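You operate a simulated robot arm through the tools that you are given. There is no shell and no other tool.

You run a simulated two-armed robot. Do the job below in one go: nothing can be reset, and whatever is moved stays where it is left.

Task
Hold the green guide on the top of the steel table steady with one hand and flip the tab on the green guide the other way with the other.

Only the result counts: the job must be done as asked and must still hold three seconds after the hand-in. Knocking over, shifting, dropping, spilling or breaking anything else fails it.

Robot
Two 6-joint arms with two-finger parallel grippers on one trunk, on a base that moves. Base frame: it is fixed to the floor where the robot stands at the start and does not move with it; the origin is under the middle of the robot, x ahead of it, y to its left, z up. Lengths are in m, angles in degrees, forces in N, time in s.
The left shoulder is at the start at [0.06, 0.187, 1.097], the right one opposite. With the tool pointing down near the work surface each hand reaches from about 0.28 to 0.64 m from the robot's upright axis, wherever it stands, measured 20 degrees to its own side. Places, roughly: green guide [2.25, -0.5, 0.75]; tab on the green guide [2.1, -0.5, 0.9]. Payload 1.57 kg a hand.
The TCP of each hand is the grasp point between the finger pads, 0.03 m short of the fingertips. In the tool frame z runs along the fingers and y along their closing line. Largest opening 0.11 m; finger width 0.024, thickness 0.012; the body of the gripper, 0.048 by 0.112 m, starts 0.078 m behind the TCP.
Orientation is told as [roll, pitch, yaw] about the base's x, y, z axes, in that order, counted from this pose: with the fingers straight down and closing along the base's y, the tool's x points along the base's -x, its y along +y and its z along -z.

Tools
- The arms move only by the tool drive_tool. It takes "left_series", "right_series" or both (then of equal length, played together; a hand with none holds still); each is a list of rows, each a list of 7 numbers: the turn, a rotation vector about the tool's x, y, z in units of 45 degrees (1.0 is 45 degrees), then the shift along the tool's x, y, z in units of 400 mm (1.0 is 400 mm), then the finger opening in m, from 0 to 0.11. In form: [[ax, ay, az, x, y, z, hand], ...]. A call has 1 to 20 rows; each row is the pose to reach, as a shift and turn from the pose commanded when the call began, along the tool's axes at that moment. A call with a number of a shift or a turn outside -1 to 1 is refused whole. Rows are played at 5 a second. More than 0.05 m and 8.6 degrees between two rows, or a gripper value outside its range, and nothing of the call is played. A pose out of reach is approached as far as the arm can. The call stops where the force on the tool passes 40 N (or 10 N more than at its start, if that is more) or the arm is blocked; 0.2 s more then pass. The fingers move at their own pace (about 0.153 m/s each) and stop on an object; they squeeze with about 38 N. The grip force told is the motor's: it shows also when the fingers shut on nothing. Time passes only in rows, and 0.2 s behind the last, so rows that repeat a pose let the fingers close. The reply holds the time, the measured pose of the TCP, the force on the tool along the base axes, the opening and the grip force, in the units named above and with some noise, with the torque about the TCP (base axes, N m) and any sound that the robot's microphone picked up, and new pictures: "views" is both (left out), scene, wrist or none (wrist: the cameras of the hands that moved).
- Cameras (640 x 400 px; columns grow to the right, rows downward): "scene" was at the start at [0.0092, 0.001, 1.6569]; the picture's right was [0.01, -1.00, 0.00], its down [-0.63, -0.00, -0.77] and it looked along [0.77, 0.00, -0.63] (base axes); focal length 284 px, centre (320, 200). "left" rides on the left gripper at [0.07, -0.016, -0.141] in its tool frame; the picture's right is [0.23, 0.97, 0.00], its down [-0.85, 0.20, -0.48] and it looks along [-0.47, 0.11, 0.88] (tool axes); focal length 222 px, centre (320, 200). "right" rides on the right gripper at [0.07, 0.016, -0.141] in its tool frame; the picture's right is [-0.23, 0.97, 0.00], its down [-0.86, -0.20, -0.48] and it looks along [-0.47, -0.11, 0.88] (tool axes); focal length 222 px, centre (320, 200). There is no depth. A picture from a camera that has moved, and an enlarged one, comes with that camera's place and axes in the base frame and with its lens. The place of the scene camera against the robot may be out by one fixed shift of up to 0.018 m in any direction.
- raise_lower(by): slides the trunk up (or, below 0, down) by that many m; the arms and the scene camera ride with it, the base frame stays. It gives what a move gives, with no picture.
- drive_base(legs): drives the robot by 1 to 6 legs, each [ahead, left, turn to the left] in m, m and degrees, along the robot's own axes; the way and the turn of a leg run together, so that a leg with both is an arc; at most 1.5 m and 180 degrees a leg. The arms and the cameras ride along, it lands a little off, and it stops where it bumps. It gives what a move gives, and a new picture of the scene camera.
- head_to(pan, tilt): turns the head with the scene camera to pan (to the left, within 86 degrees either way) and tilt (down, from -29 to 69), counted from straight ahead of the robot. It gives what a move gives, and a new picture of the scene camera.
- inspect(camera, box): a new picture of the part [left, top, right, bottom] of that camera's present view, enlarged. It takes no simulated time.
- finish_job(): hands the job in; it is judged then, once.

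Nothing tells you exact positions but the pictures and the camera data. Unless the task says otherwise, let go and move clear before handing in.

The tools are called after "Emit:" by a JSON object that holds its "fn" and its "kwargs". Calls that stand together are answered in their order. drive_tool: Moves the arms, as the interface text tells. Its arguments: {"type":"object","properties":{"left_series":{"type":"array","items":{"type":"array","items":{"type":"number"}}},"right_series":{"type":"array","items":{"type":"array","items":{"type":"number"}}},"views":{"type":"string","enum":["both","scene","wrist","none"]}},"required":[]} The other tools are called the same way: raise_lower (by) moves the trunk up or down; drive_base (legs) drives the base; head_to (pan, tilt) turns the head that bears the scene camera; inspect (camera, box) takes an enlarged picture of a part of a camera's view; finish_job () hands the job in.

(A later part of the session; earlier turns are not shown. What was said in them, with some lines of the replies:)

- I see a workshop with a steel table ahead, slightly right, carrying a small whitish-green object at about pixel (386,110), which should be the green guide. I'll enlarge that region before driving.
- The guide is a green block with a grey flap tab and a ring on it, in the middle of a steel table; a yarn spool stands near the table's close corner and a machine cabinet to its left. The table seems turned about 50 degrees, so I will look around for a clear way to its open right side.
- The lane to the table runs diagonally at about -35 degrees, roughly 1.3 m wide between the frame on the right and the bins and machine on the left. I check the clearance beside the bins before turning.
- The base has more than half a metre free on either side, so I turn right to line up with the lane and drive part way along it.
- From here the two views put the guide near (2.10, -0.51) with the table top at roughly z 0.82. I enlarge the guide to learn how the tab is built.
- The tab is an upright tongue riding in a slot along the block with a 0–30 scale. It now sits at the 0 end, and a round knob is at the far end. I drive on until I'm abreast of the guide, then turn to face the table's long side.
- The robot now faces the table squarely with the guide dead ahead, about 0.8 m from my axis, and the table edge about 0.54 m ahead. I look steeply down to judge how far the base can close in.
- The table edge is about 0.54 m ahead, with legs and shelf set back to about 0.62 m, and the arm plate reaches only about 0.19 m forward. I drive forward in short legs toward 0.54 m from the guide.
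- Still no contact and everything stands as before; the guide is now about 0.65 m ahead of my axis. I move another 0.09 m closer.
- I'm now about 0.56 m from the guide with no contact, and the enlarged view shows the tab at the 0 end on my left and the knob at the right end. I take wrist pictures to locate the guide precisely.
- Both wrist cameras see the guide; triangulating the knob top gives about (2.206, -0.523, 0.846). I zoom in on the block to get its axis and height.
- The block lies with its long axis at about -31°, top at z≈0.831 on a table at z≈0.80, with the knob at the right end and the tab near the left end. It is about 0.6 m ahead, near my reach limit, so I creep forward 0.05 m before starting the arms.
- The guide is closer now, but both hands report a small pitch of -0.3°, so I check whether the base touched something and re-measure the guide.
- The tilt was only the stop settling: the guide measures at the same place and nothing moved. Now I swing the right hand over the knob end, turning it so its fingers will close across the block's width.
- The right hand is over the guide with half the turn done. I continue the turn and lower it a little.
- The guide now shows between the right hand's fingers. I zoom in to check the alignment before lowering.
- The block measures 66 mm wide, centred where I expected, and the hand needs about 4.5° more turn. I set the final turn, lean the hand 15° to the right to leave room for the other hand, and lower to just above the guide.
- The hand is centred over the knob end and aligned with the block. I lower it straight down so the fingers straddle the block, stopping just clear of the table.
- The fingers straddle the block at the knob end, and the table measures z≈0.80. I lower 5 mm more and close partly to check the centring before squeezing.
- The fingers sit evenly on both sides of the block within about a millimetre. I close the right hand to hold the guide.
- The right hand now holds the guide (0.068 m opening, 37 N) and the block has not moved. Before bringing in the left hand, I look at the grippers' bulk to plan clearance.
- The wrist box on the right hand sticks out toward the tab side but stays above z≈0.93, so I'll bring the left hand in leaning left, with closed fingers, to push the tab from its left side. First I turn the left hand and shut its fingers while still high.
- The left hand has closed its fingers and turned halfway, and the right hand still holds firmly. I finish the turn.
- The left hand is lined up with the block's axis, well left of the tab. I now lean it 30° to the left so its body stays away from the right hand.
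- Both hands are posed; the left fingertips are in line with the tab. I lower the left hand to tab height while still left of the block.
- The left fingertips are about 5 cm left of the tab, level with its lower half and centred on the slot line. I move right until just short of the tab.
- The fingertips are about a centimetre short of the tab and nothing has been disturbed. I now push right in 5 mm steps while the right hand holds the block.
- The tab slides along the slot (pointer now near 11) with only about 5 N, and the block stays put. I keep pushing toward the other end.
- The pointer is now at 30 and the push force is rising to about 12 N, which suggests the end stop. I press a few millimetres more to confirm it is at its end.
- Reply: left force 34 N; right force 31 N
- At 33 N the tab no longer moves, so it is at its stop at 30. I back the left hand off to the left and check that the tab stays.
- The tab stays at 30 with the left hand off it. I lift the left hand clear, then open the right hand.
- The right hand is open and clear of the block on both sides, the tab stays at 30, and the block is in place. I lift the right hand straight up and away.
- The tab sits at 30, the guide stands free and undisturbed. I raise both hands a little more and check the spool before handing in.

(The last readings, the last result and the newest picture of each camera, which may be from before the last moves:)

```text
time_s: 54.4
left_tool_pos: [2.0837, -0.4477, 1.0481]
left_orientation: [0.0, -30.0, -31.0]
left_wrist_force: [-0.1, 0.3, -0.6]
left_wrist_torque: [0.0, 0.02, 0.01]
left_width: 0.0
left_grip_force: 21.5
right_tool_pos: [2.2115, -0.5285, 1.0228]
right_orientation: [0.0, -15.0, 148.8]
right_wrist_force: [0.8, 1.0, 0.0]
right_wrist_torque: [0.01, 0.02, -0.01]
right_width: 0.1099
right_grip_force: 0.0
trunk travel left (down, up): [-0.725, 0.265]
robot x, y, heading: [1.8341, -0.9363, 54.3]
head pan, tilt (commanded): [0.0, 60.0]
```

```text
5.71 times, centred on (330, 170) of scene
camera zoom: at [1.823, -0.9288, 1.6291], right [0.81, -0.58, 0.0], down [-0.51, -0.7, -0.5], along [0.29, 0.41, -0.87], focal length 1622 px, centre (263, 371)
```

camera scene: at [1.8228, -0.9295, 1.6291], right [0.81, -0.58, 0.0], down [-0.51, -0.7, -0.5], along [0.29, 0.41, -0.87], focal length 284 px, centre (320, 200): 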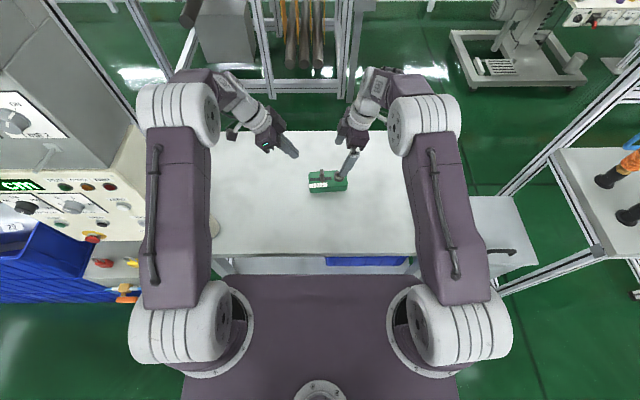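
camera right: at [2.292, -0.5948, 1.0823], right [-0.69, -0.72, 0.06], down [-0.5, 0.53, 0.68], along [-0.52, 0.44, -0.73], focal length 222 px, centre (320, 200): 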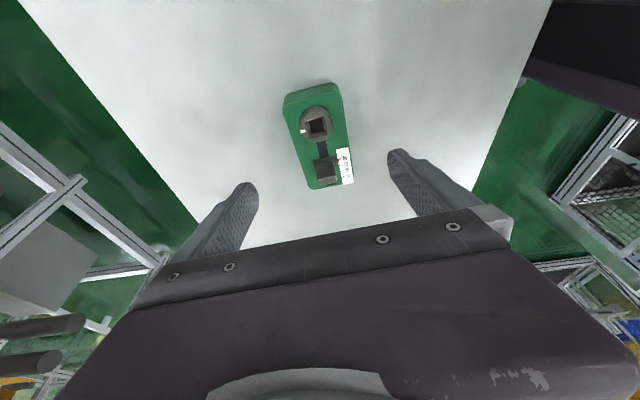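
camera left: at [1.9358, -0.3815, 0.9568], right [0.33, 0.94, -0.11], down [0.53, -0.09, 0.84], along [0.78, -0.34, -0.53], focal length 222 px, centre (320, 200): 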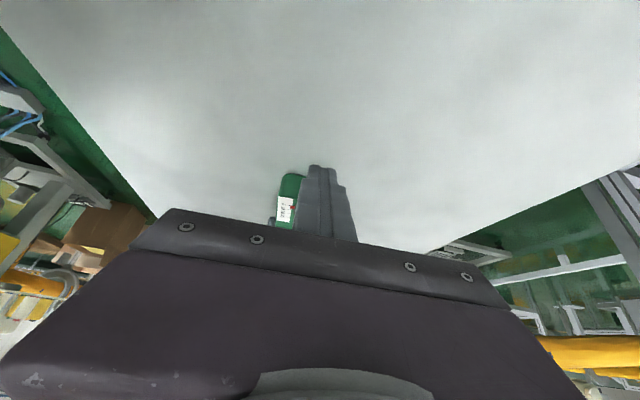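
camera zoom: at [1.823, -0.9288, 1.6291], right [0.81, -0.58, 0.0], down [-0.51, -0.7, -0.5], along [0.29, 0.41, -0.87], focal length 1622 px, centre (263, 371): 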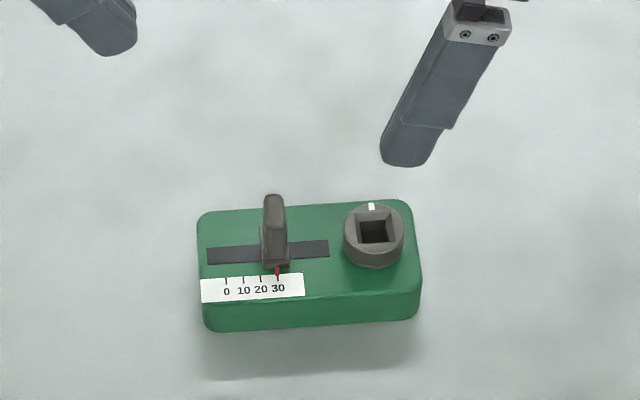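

The tab rests at the 30 end, the guide and the spool stand where they were, and both hands are clear. I hand the job in.

Emit:
{"fn": "finish_job", "kwargs": {}}

```text
The job is handed in.
```

I moved the tab on the green guide from the 0 end of its slot to the stop at 30. The right hand gripped the guide throughout. I took "flip the other way" to mean this, because the tab slides along the slot and has no hinge.

- **Tab:** the left hand's closed fingers pushed it along with about 5 N. At 30 it stopped, and pressing with about 33 N did not move it further. It stayed at 30 after both hands let go.
- **Guide:** it showed no visible shift from where it stood before I gripped it.
- **Everything else:** the base never bumped the table. The yarn spool's base, the only part visible past the left arm at the end, was where it had been.

Both hands were lifted clear before I handed the job in. The hand-in was accepted, but I got no pass or fail result back.
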